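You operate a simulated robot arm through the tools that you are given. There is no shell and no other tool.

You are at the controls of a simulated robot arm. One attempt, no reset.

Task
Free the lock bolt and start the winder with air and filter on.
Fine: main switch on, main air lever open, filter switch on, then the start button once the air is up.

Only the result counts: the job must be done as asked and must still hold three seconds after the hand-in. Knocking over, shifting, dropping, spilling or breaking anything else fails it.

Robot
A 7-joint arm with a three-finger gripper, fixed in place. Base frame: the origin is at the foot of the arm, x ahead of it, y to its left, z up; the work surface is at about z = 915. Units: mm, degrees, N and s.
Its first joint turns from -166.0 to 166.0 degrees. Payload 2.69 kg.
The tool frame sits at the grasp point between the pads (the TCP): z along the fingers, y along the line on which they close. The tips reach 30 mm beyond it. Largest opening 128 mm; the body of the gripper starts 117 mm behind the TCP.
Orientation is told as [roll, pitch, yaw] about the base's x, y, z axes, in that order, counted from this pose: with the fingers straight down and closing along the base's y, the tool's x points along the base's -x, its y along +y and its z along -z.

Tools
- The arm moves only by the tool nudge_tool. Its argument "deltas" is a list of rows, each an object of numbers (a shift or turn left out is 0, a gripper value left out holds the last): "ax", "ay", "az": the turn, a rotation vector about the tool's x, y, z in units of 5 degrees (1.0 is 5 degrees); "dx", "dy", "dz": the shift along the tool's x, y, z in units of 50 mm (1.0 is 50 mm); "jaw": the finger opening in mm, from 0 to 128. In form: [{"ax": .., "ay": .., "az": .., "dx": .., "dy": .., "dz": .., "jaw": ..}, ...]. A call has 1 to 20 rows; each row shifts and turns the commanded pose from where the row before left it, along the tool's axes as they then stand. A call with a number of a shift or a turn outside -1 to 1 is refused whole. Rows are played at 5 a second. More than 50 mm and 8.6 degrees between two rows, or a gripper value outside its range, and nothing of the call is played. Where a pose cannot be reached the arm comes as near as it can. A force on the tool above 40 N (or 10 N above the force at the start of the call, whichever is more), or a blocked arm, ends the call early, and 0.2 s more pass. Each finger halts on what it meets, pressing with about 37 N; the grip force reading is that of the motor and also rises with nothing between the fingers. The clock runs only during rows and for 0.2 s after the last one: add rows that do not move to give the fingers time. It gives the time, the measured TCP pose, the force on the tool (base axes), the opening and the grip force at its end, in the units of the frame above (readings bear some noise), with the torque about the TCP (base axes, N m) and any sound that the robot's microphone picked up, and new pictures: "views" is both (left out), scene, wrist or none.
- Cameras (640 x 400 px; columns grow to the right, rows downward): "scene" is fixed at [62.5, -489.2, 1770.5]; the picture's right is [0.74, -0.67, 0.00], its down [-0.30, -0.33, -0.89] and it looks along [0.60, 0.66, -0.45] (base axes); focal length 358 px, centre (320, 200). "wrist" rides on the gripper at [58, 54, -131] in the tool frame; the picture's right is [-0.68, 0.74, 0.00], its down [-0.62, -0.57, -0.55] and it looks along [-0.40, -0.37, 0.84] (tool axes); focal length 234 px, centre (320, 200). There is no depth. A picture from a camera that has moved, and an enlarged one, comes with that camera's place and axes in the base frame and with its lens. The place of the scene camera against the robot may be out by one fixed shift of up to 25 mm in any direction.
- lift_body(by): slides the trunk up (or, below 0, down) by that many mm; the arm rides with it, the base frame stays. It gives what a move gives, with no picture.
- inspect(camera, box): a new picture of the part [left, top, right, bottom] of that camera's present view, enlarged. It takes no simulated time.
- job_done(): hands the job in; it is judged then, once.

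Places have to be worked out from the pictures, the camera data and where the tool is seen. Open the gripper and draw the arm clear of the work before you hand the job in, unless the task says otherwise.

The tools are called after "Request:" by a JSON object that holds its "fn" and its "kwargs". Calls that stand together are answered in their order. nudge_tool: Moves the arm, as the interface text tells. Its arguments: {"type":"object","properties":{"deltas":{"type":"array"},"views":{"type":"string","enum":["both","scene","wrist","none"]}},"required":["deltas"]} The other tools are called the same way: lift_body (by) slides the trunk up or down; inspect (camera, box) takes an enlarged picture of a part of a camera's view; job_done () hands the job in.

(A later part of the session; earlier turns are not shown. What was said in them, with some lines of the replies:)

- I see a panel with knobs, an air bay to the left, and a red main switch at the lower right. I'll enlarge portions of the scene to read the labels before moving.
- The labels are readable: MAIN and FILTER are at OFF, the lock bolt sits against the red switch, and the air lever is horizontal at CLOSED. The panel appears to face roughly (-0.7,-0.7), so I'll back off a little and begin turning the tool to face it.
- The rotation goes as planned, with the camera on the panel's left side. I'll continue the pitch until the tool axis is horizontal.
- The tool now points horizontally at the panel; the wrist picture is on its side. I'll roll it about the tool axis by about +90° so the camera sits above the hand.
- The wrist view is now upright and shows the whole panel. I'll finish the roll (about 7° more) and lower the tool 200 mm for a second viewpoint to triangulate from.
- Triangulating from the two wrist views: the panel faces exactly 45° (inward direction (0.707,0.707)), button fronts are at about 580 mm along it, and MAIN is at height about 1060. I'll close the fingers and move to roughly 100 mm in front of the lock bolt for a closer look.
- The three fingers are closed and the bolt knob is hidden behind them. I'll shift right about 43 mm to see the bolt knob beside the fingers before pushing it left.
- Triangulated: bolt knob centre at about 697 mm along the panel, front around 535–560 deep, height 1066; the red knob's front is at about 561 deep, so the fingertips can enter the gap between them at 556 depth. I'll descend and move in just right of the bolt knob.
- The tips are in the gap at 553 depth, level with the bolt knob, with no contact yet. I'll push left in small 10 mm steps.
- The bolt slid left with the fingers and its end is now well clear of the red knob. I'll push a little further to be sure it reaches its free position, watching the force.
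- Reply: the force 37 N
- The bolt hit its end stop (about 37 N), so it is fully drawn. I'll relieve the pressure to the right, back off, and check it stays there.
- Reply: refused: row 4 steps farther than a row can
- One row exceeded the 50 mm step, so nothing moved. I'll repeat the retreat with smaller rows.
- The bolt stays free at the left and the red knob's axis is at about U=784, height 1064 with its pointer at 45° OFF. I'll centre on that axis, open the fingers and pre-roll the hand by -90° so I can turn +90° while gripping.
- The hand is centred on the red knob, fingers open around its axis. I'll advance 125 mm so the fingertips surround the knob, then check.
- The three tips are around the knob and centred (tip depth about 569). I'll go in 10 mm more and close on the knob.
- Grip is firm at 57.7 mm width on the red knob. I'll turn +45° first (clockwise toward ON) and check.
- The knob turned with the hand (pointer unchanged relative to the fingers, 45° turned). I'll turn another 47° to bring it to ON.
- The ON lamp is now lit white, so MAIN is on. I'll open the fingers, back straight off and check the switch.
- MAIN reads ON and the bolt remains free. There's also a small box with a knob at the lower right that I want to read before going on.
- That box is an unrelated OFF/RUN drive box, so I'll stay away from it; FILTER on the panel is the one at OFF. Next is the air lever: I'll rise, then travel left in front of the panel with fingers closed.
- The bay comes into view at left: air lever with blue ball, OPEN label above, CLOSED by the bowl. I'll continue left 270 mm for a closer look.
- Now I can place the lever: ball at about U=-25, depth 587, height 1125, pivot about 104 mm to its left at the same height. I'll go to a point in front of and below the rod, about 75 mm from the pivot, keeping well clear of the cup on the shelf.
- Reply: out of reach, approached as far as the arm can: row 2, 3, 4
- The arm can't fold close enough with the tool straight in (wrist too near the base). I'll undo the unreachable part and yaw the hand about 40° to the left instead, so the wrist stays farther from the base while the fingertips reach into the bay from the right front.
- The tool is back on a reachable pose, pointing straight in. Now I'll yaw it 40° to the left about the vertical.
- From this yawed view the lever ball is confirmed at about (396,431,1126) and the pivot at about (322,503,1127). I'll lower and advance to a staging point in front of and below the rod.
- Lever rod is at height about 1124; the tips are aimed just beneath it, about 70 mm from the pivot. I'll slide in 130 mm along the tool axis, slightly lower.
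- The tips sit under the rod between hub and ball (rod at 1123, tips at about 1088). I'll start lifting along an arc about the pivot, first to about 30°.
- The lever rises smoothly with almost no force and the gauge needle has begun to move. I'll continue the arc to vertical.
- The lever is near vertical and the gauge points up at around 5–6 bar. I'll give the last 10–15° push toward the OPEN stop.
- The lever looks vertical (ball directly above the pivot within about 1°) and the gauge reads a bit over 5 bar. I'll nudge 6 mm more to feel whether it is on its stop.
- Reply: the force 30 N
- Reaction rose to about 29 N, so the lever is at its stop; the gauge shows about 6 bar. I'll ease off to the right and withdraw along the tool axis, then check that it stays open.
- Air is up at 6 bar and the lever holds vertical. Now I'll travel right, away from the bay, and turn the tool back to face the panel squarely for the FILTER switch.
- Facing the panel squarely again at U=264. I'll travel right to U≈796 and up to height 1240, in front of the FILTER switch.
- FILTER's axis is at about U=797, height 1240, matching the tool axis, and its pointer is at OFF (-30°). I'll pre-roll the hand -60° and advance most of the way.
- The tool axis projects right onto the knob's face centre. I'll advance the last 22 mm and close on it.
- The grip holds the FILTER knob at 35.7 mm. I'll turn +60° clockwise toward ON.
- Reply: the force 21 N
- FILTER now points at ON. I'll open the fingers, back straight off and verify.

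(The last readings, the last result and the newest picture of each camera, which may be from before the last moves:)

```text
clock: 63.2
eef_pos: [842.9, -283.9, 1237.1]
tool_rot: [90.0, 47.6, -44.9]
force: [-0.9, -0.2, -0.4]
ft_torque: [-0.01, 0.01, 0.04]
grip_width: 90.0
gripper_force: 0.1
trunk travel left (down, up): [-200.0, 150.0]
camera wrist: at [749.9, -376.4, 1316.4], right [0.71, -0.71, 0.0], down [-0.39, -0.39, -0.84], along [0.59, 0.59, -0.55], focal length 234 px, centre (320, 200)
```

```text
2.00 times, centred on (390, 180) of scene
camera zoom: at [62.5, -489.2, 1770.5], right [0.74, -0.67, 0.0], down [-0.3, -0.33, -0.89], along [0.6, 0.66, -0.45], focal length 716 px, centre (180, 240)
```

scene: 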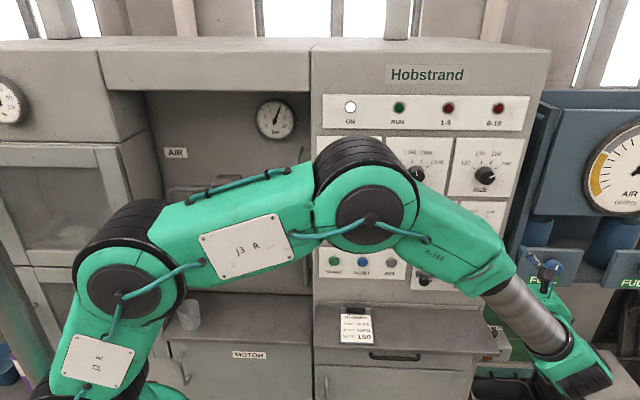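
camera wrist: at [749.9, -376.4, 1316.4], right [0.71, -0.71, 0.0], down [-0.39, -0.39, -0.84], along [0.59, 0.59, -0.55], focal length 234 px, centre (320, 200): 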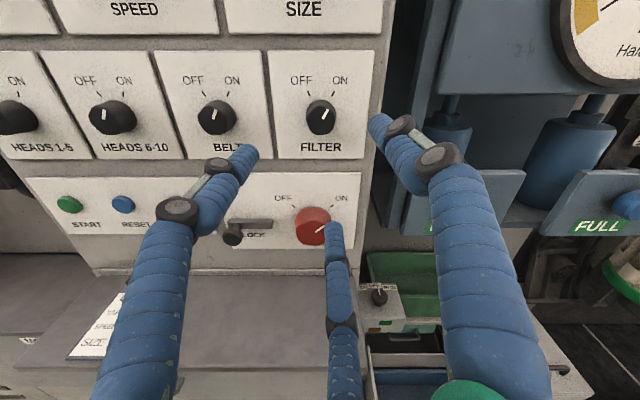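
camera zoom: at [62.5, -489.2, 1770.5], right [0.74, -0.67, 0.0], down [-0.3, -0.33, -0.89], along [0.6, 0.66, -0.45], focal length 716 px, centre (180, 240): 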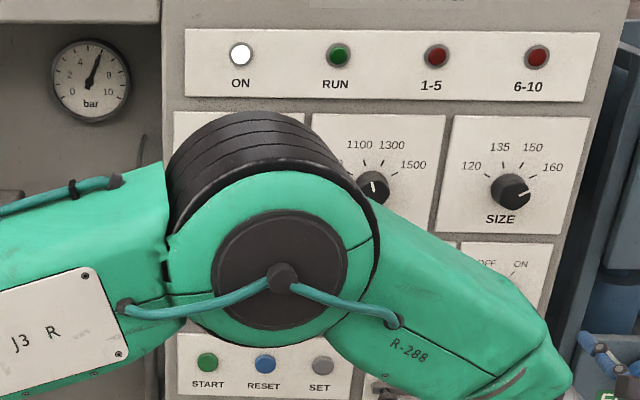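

FILTER points at ON, MAIN at ON, lamp lit, air at 6 bar. Now I'll close the fingers and travel to a point in front of the START button (U≈384, height ≈1103).

Request:
{"fn": "nudge_tool", "kwargs": {"deltas": [{"dx": 0.359, "dy": -0.79, "dz": 0.089, "jaw": 0}, {"dx": 0.359, "dy": -0.79, "dz": 0.089}, {"dx": 0.359, "dy": -0.79, "dz": 0.089}, {"dx": 0.359, "dy": -0.79, "dz": 0.089}, {"dx": 0.359, "dy": -0.79, "dz": 0.089}, {"dx": 0.359, "dy": -0.79, "dz": 0.089}, {"dx": 0.359, "dy": -0.79, "dz": 0.089}, {"dx": 0.359, "dy": -0.79, "dz": 0.089}, {"dx": 0.359, "dy": -0.79, "dz": 0.089}, {"dx": 0.359, "dy": -0.79, "dz": 0.089}, {}], "views": "both"}}

Request:
{"fn": "inspect", "kwargs": {"camera": "wrist", "box": [200, 60, 440, 210]}}

```text
clock: 65.6
eef_pos: [583.9, 40.1, 1101.9]
tool_rot: [89.8, 47.5, -45.1]
force: [-1.3, 0.1, -0.3]
ft_torque: [0.02, 0.02, -0.04]
grip_width: 1.8
gripper_force: 31.6
trunk travel left (down, up): [-200.0, 150.0]
camera wrist: at [490.2, -52.8, 1181.1], right [0.71, -0.71, 0.0], down [-0.39, -0.39, -0.84], along [0.59, 0.59, -0.55], focal length 234 px, centre (320, 200)
```

scene: 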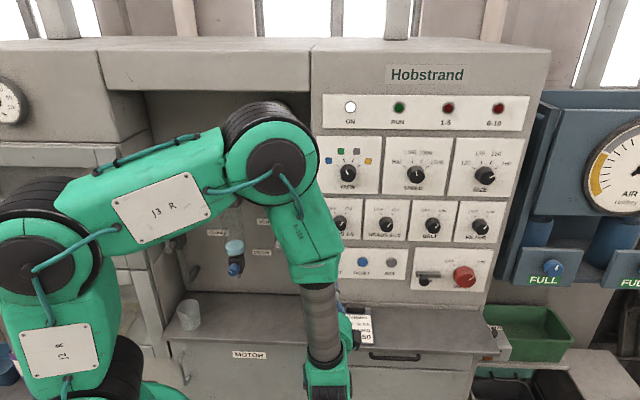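
wrist: 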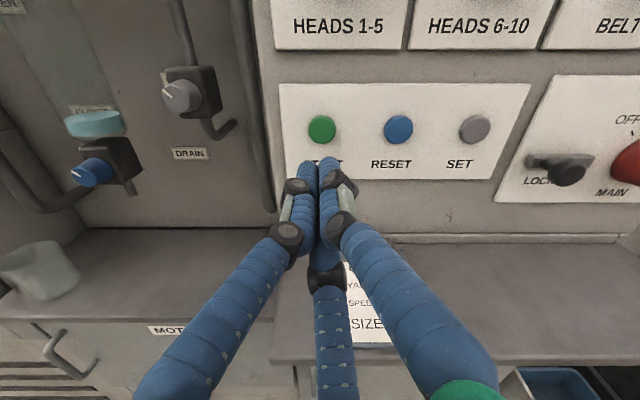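

```text
2.67 times, centred on (320, 135) of wrist
camera zoom: at [490.2, -52.8, 1181.1], right [0.71, -0.71, 0.0], down [-0.39, -0.39, -0.84], along [0.59, 0.59, -0.55], focal length 624 px, centre (320, 373)
```

zoom: 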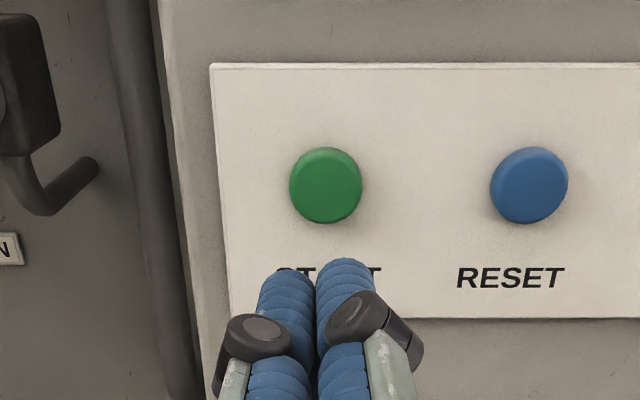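

The START button is centred on the tool axis (within 2 mm), its face about 109 mm ahead of the tips. I'll advance 100 mm, then press in small steps.

Request:
{"fn": "nudge_tool", "kwargs": {"deltas": [{"dz": 0.8}, {"dz": 0.7}, {"dz": 0.4}, {"dz": 0.1}, {}], "views": "wrist"}}

Request:
{"fn": "inspect", "kwargs": {"camera": "wrist", "box": [240, 90, 400, 190]}}

```text
clock: 66.8
eef_pos: [654.2, 110.8, 1103.3]
tool_rot: [90.0, 47.5, -45.0]
force: [0.0, 0.4, 0.0]
ft_torque: [0.02, 0.02, -0.03]
grip_width: 2.2
gripper_force: 31.4
trunk travel left (down, up): [-200.0, 150.0]
camera wrist: at [561.3, 18.5, 1183.1], right [0.71, -0.71, 0.0], down [-0.39, -0.39, -0.84], along [0.59, 0.59, -0.55], focal length 234 px, centre (320, 200)
```

wrist: 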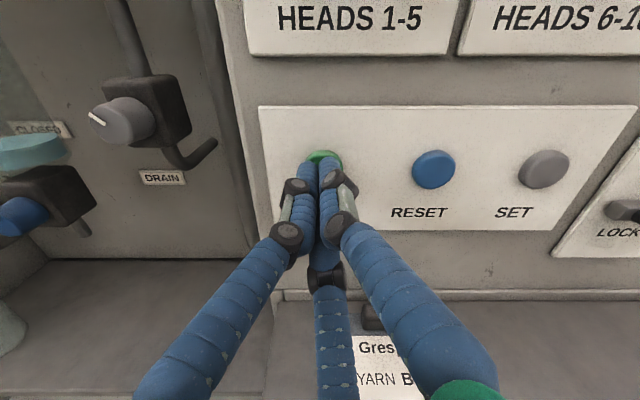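

```text
4.00 times, centred on (320, 140) of wrist
camera zoom: at [561.3, 18.5, 1183.1], right [0.71, -0.71, 0.0], down [-0.39, -0.39, -0.84], along [0.59, 0.59, -0.55], focal length 937 px, centre (320, 440)
```

zoom: 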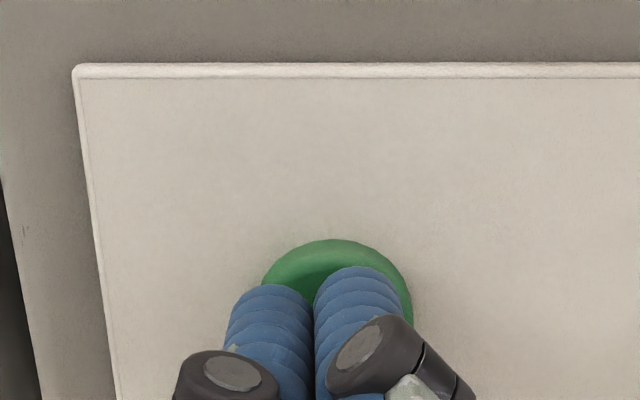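

The tips are just in front of the green button with no contact. I'll press in 3 mm steps and watch the force and RUN lamp.

Request:
{"fn": "nudge_tool", "kwargs": {"deltas": [{"dz": 0.06}, {"dz": 0.06}, {"dz": 0.06}, {}], "views": "both"}}

Request:
{"fn": "inspect", "kwargs": {"camera": "scene", "box": [240, 80, 540, 280]}}

```text
clock: 67.8
eef_pos: [660.5, 118.0, 1103.9]
tool_rot: [89.8, 47.5, -45.0]
force: [-1.4, -0.6, 0.4]
ft_torque: [0.0, 0.02, 0.0]
grip_width: 5.9
gripper_force: 31.0
trunk travel left (down, up): [-200.0, 150.0]
heard: click
camera wrist: at [567.7, 24.7, 1183.3], right [0.71, -0.71, 0.0], down [-0.39, -0.39, -0.84], along [0.59, 0.59, -0.55], focal length 234 px, centre (320, 200)
```

scene: 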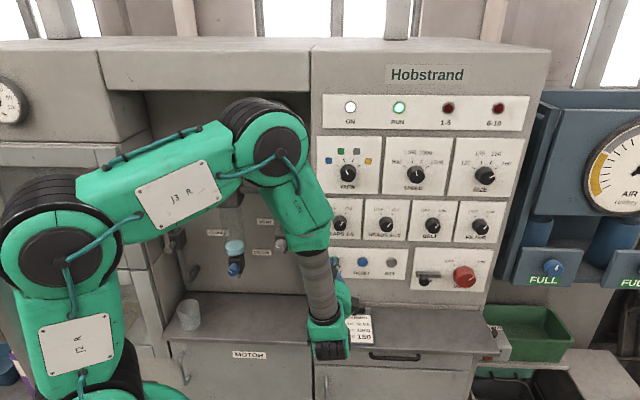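
wrist: 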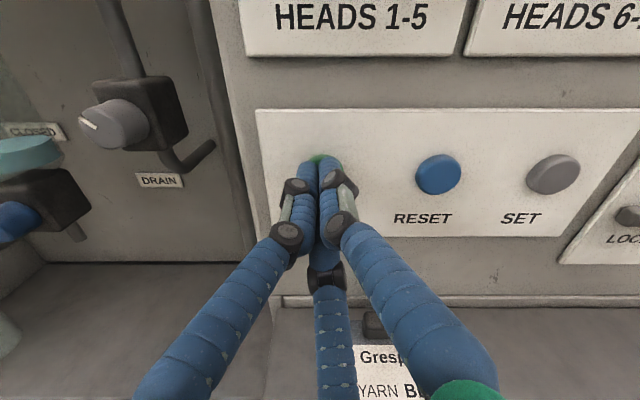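

```text
2.00 times, centred on (390, 180) of scene
camera zoom: at [62.5, -489.2, 1770.5], right [0.74, -0.67, 0.0], down [-0.3, -0.33, -0.89], along [0.6, 0.66, -0.45], focal length 716 px, centre (180, 240)
```

zoom: 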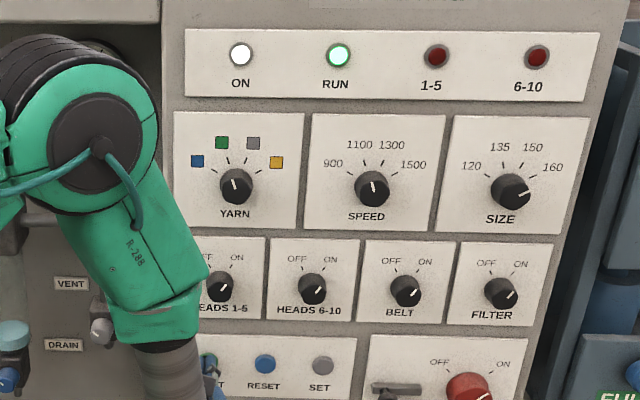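

A click was heard and the RUN lamp is lit green. I'll withdraw straight back, open the gripper, and check that everything holds.

Request:
{"fn": "nudge_tool", "kwargs": {"deltas": [{"dz": -0.6}, {"dz": -0.9}, {"dz": -0.9}, {"dz": -0.8}, {"jaw": 128}, {"jaw": 128}, {"jaw": 128}, {}], "views": "both"}}

Request:
{"fn": "inspect", "kwargs": {"camera": "scene", "box": [240, 80, 540, 280]}}

Request:
{"fn": "inspect", "kwargs": {"camera": "scene", "box": [140, 80, 320, 290]}}

```text
clock: 69.6
eef_pos: [547.8, 4.9, 1108.5]
tool_rot: [90.0, 47.5, -45.0]
force: [0.0, 0.2, 0.6]
ft_torque: [-0.01, -0.05, 0.01]
grip_width: 128.0
gripper_force: 0.1
trunk travel left (down, up): [-200.0, 150.0]
camera wrist: at [455.5, -89.2, 1187.2], right [0.71, -0.71, 0.0], down [-0.39, -0.39, -0.84], along [0.59, 0.59, -0.55], focal length 234 px, centre (320, 200)
```

scene: 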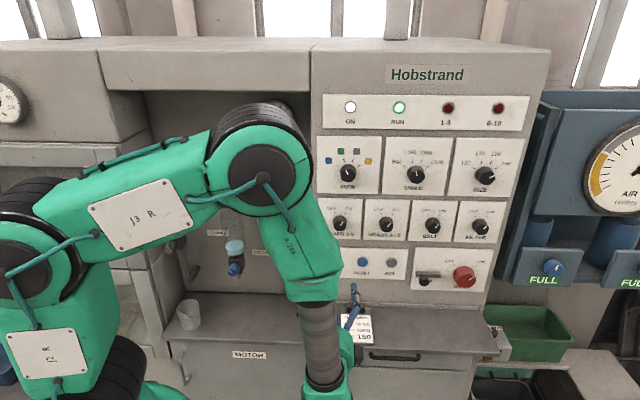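
wrist: 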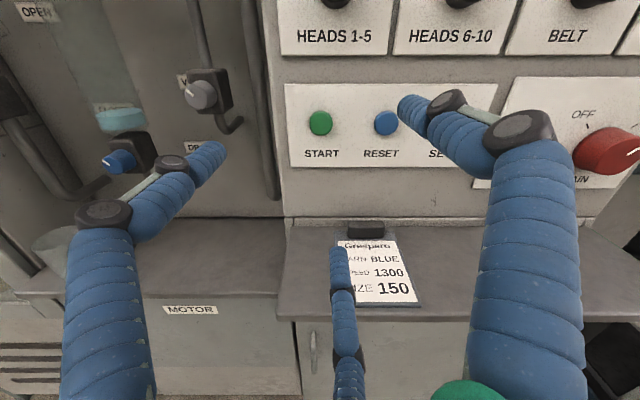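

```text
2.00 times, centred on (390, 180) of scene
camera zoom: at [62.5, -489.2, 1770.5], right [0.74, -0.67, 0.0], down [-0.3, -0.33, -0.89], along [0.6, 0.66, -0.45], focal length 716 px, centre (180, 240)
```

zoom: 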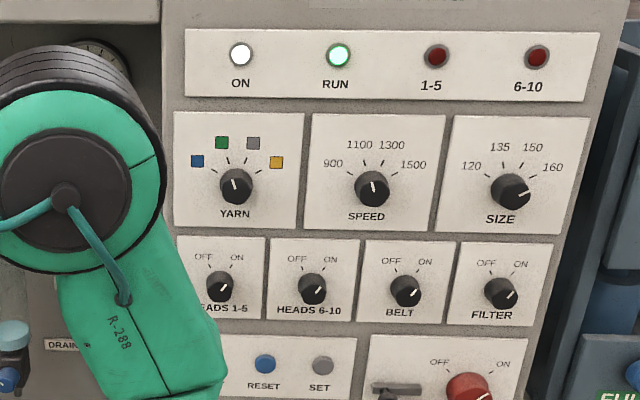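

```text
1.90 times, centred on (230, 185) of scene
camera zoom: at [62.5, -489.2, 1770.5], right [0.74, -0.67, 0.0], down [-0.3, -0.33, -0.89], along [0.6, 0.66, -0.45], focal length 682 px, centre (491, 229)
```

zoom: 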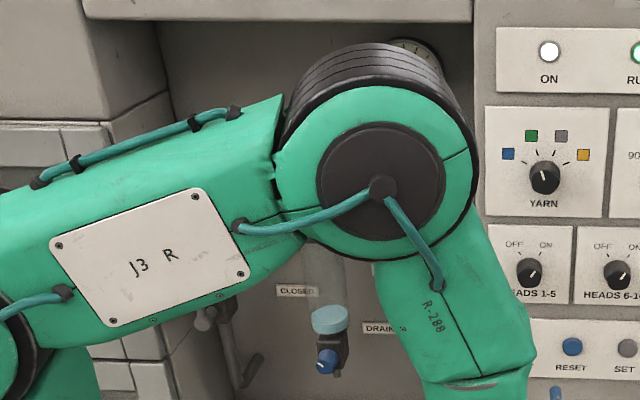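

RUN and ON stay lit. I'll draw the arm farther back and to the right to uncover the gauge and lever for a final check.

Request:
{"fn": "nudge_tool", "kwargs": {"deltas": [{"dx": -0.11, "dy": 0.713, "dz": -0.24}, {"dx": -0.11, "dy": 0.713, "dz": -0.24}, {"dx": -0.11, "dy": 0.713, "dz": -0.24}, {"dx": -0.11, "dy": 0.713, "dz": -0.24}, {"dx": -0.11, "dy": 0.713, "dz": -0.24}, {}, {}, {}, {}, {}], "views": "both"}}

Request:
{"fn": "inspect", "kwargs": {"camera": "scene", "box": [140, 80, 320, 290]}}

Request:
{"fn": "inspect", "kwargs": {"camera": "scene", "box": [310, 90, 550, 300]}}

Request:
{"fn": "inspect", "kwargs": {"camera": "wrist", "box": [200, 60, 480, 240]}}

```text
clock: 71.8
eef_pos: [614.2, -146.1, 1203.1]
tool_rot: [89.9, 47.5, -45.0]
force: [-1.2, 0.2, 0.5]
ft_torque: [0.02, 0.0, 0.04]
grip_width: 128.2
gripper_force: 0.0
trunk travel left (down, up): [-200.0, 150.0]
camera wrist: at [521.1, -239.2, 1284.0], right [0.71, -0.71, 0.0], down [-0.39, -0.39, -0.84], along [0.59, 0.59, -0.55], focal length 234 px, centre (320, 200)
```

scene: 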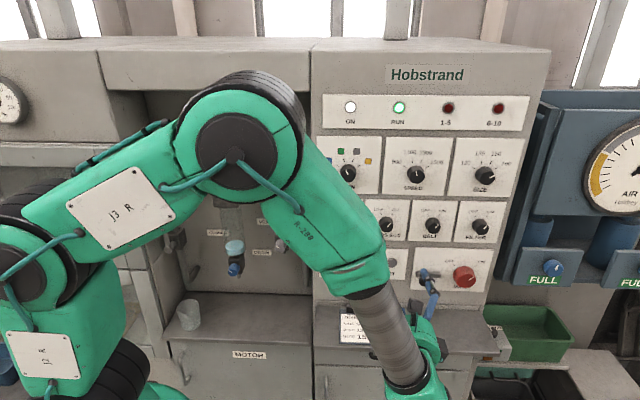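
wrist: 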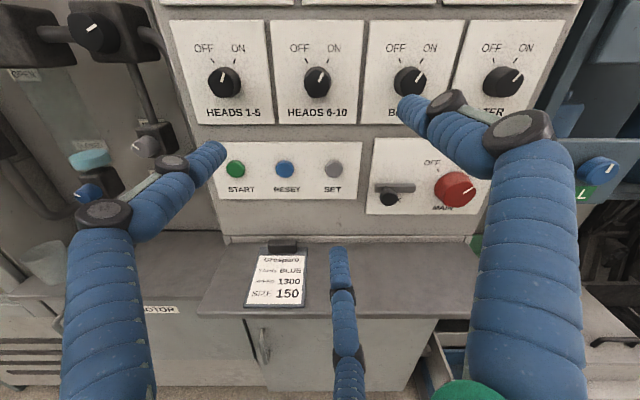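

```text
1.90 times, centred on (230, 185) of scene
camera zoom: at [62.5, -489.2, 1770.5], right [0.74, -0.67, 0.0], down [-0.3, -0.33, -0.89], along [0.6, 0.66, -0.45], focal length 682 px, centre (491, 229)
```

zoom: 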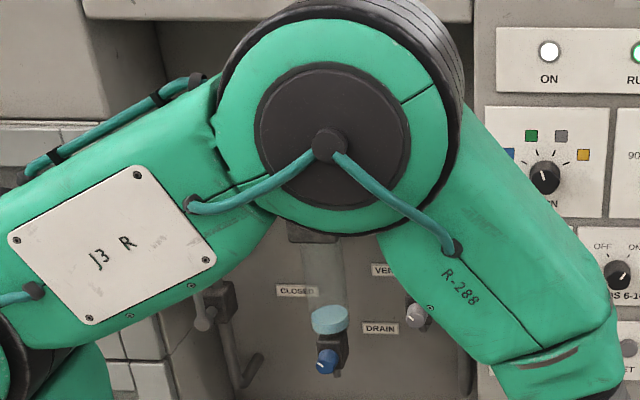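

```text
1.90 times, centred on (430, 195) of scene
camera zoom: at [62.5, -489.2, 1770.5], right [0.74, -0.67, 0.0], down [-0.3, -0.33, -0.89], along [0.6, 0.66, -0.45], focal length 682 px, centre (110, 210)
```

zoom: 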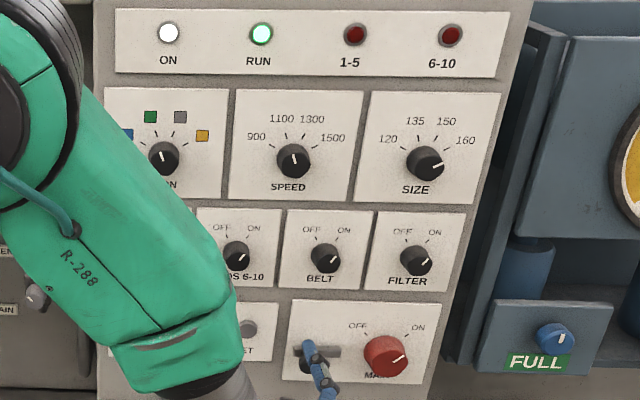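

```text
2.22 times, centred on (340, 150) of wrist
camera zoom: at [521.1, -239.2, 1284.0], right [0.71, -0.71, 0.0], down [-0.39, -0.39, -0.84], along [0.59, 0.59, -0.55], focal length 520 px, centre (276, 311)
```

zoom: 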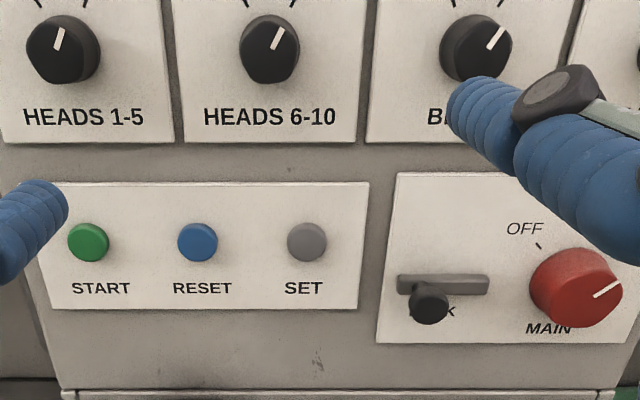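

ON and RUN remain lit, the bolt is free, MAIN and FILTER at ON, and nothing else has moved. One more short move right will uncover the gauge and lever for confirmation.

Request:
{"fn": "nudge_tool", "kwargs": {"deltas": [{"dx": -0.452, "dy": 0.671}, {"dx": -0.452, "dy": 0.671}, {"dx": -0.452, "dy": 0.671}, {"dx": -0.452, "dy": 0.671}, {}, {}], "views": "scene"}}

Request:
{"fn": "inspect", "kwargs": {"camera": "scene", "box": [140, 80, 320, 290]}}

```text
clock: 73.2
eef_pos: [726.6, -259.8, 1229.6]
tool_rot: [89.9, 47.6, -45.0]
force: [-0.6, -0.2, 0.0]
ft_torque: [-0.01, 0.02, -0.06]
grip_width: 127.8
gripper_force: 0.1
trunk travel left (down, up): [-200.0, 150.0]
```

scene: 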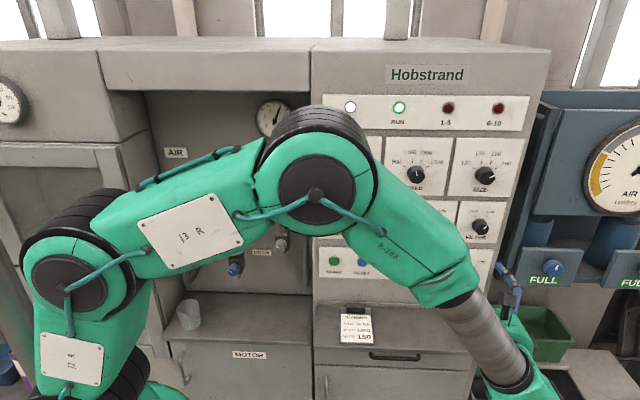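

```text
1.90 times, centred on (230, 185) of scene
camera zoom: at [62.5, -489.2, 1770.5], right [0.74, -0.67, 0.0], down [-0.3, -0.33, -0.89], along [0.6, 0.66, -0.45], focal length 682 px, centre (491, 229)
```

zoom: 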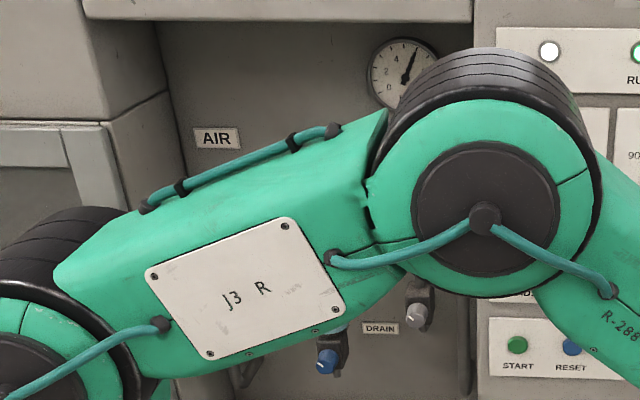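

The gauge still shows 6 bar, ON and RUN are lit, the gripper is open and the arm is clear of the panel. Everything asked is in place, so I'm handing in.

Request:
{"fn": "job_done", "kwargs": {}}

```text
The job is handed in.
```

The winder is running. The ON and RUN lamps were still lit about five seconds after I pressed START, when I handed the job in.

- **Lock bolt:** I pushed it left to its end stop, clear of the red switch, and it stayed there.
- **Main switch:** it is turned to ON, and the ON lamp lit as it reached that position.
- **Main air lever:** it is raised to OPEN against its stop. The gauge came up to about 6 bar and held.
- **Filter switch:** it is turned to ON.
- **Start button:** I pressed it last, once the air was up. It clicked and the RUN lamp came on.

I did not touch the YARN, SPEED and SIZE settings; the task did not ask for them, so they may not match the card on the shelf. I saw nothing else knocked or moved, and the gripper is open with the arm drawn back from the panel.
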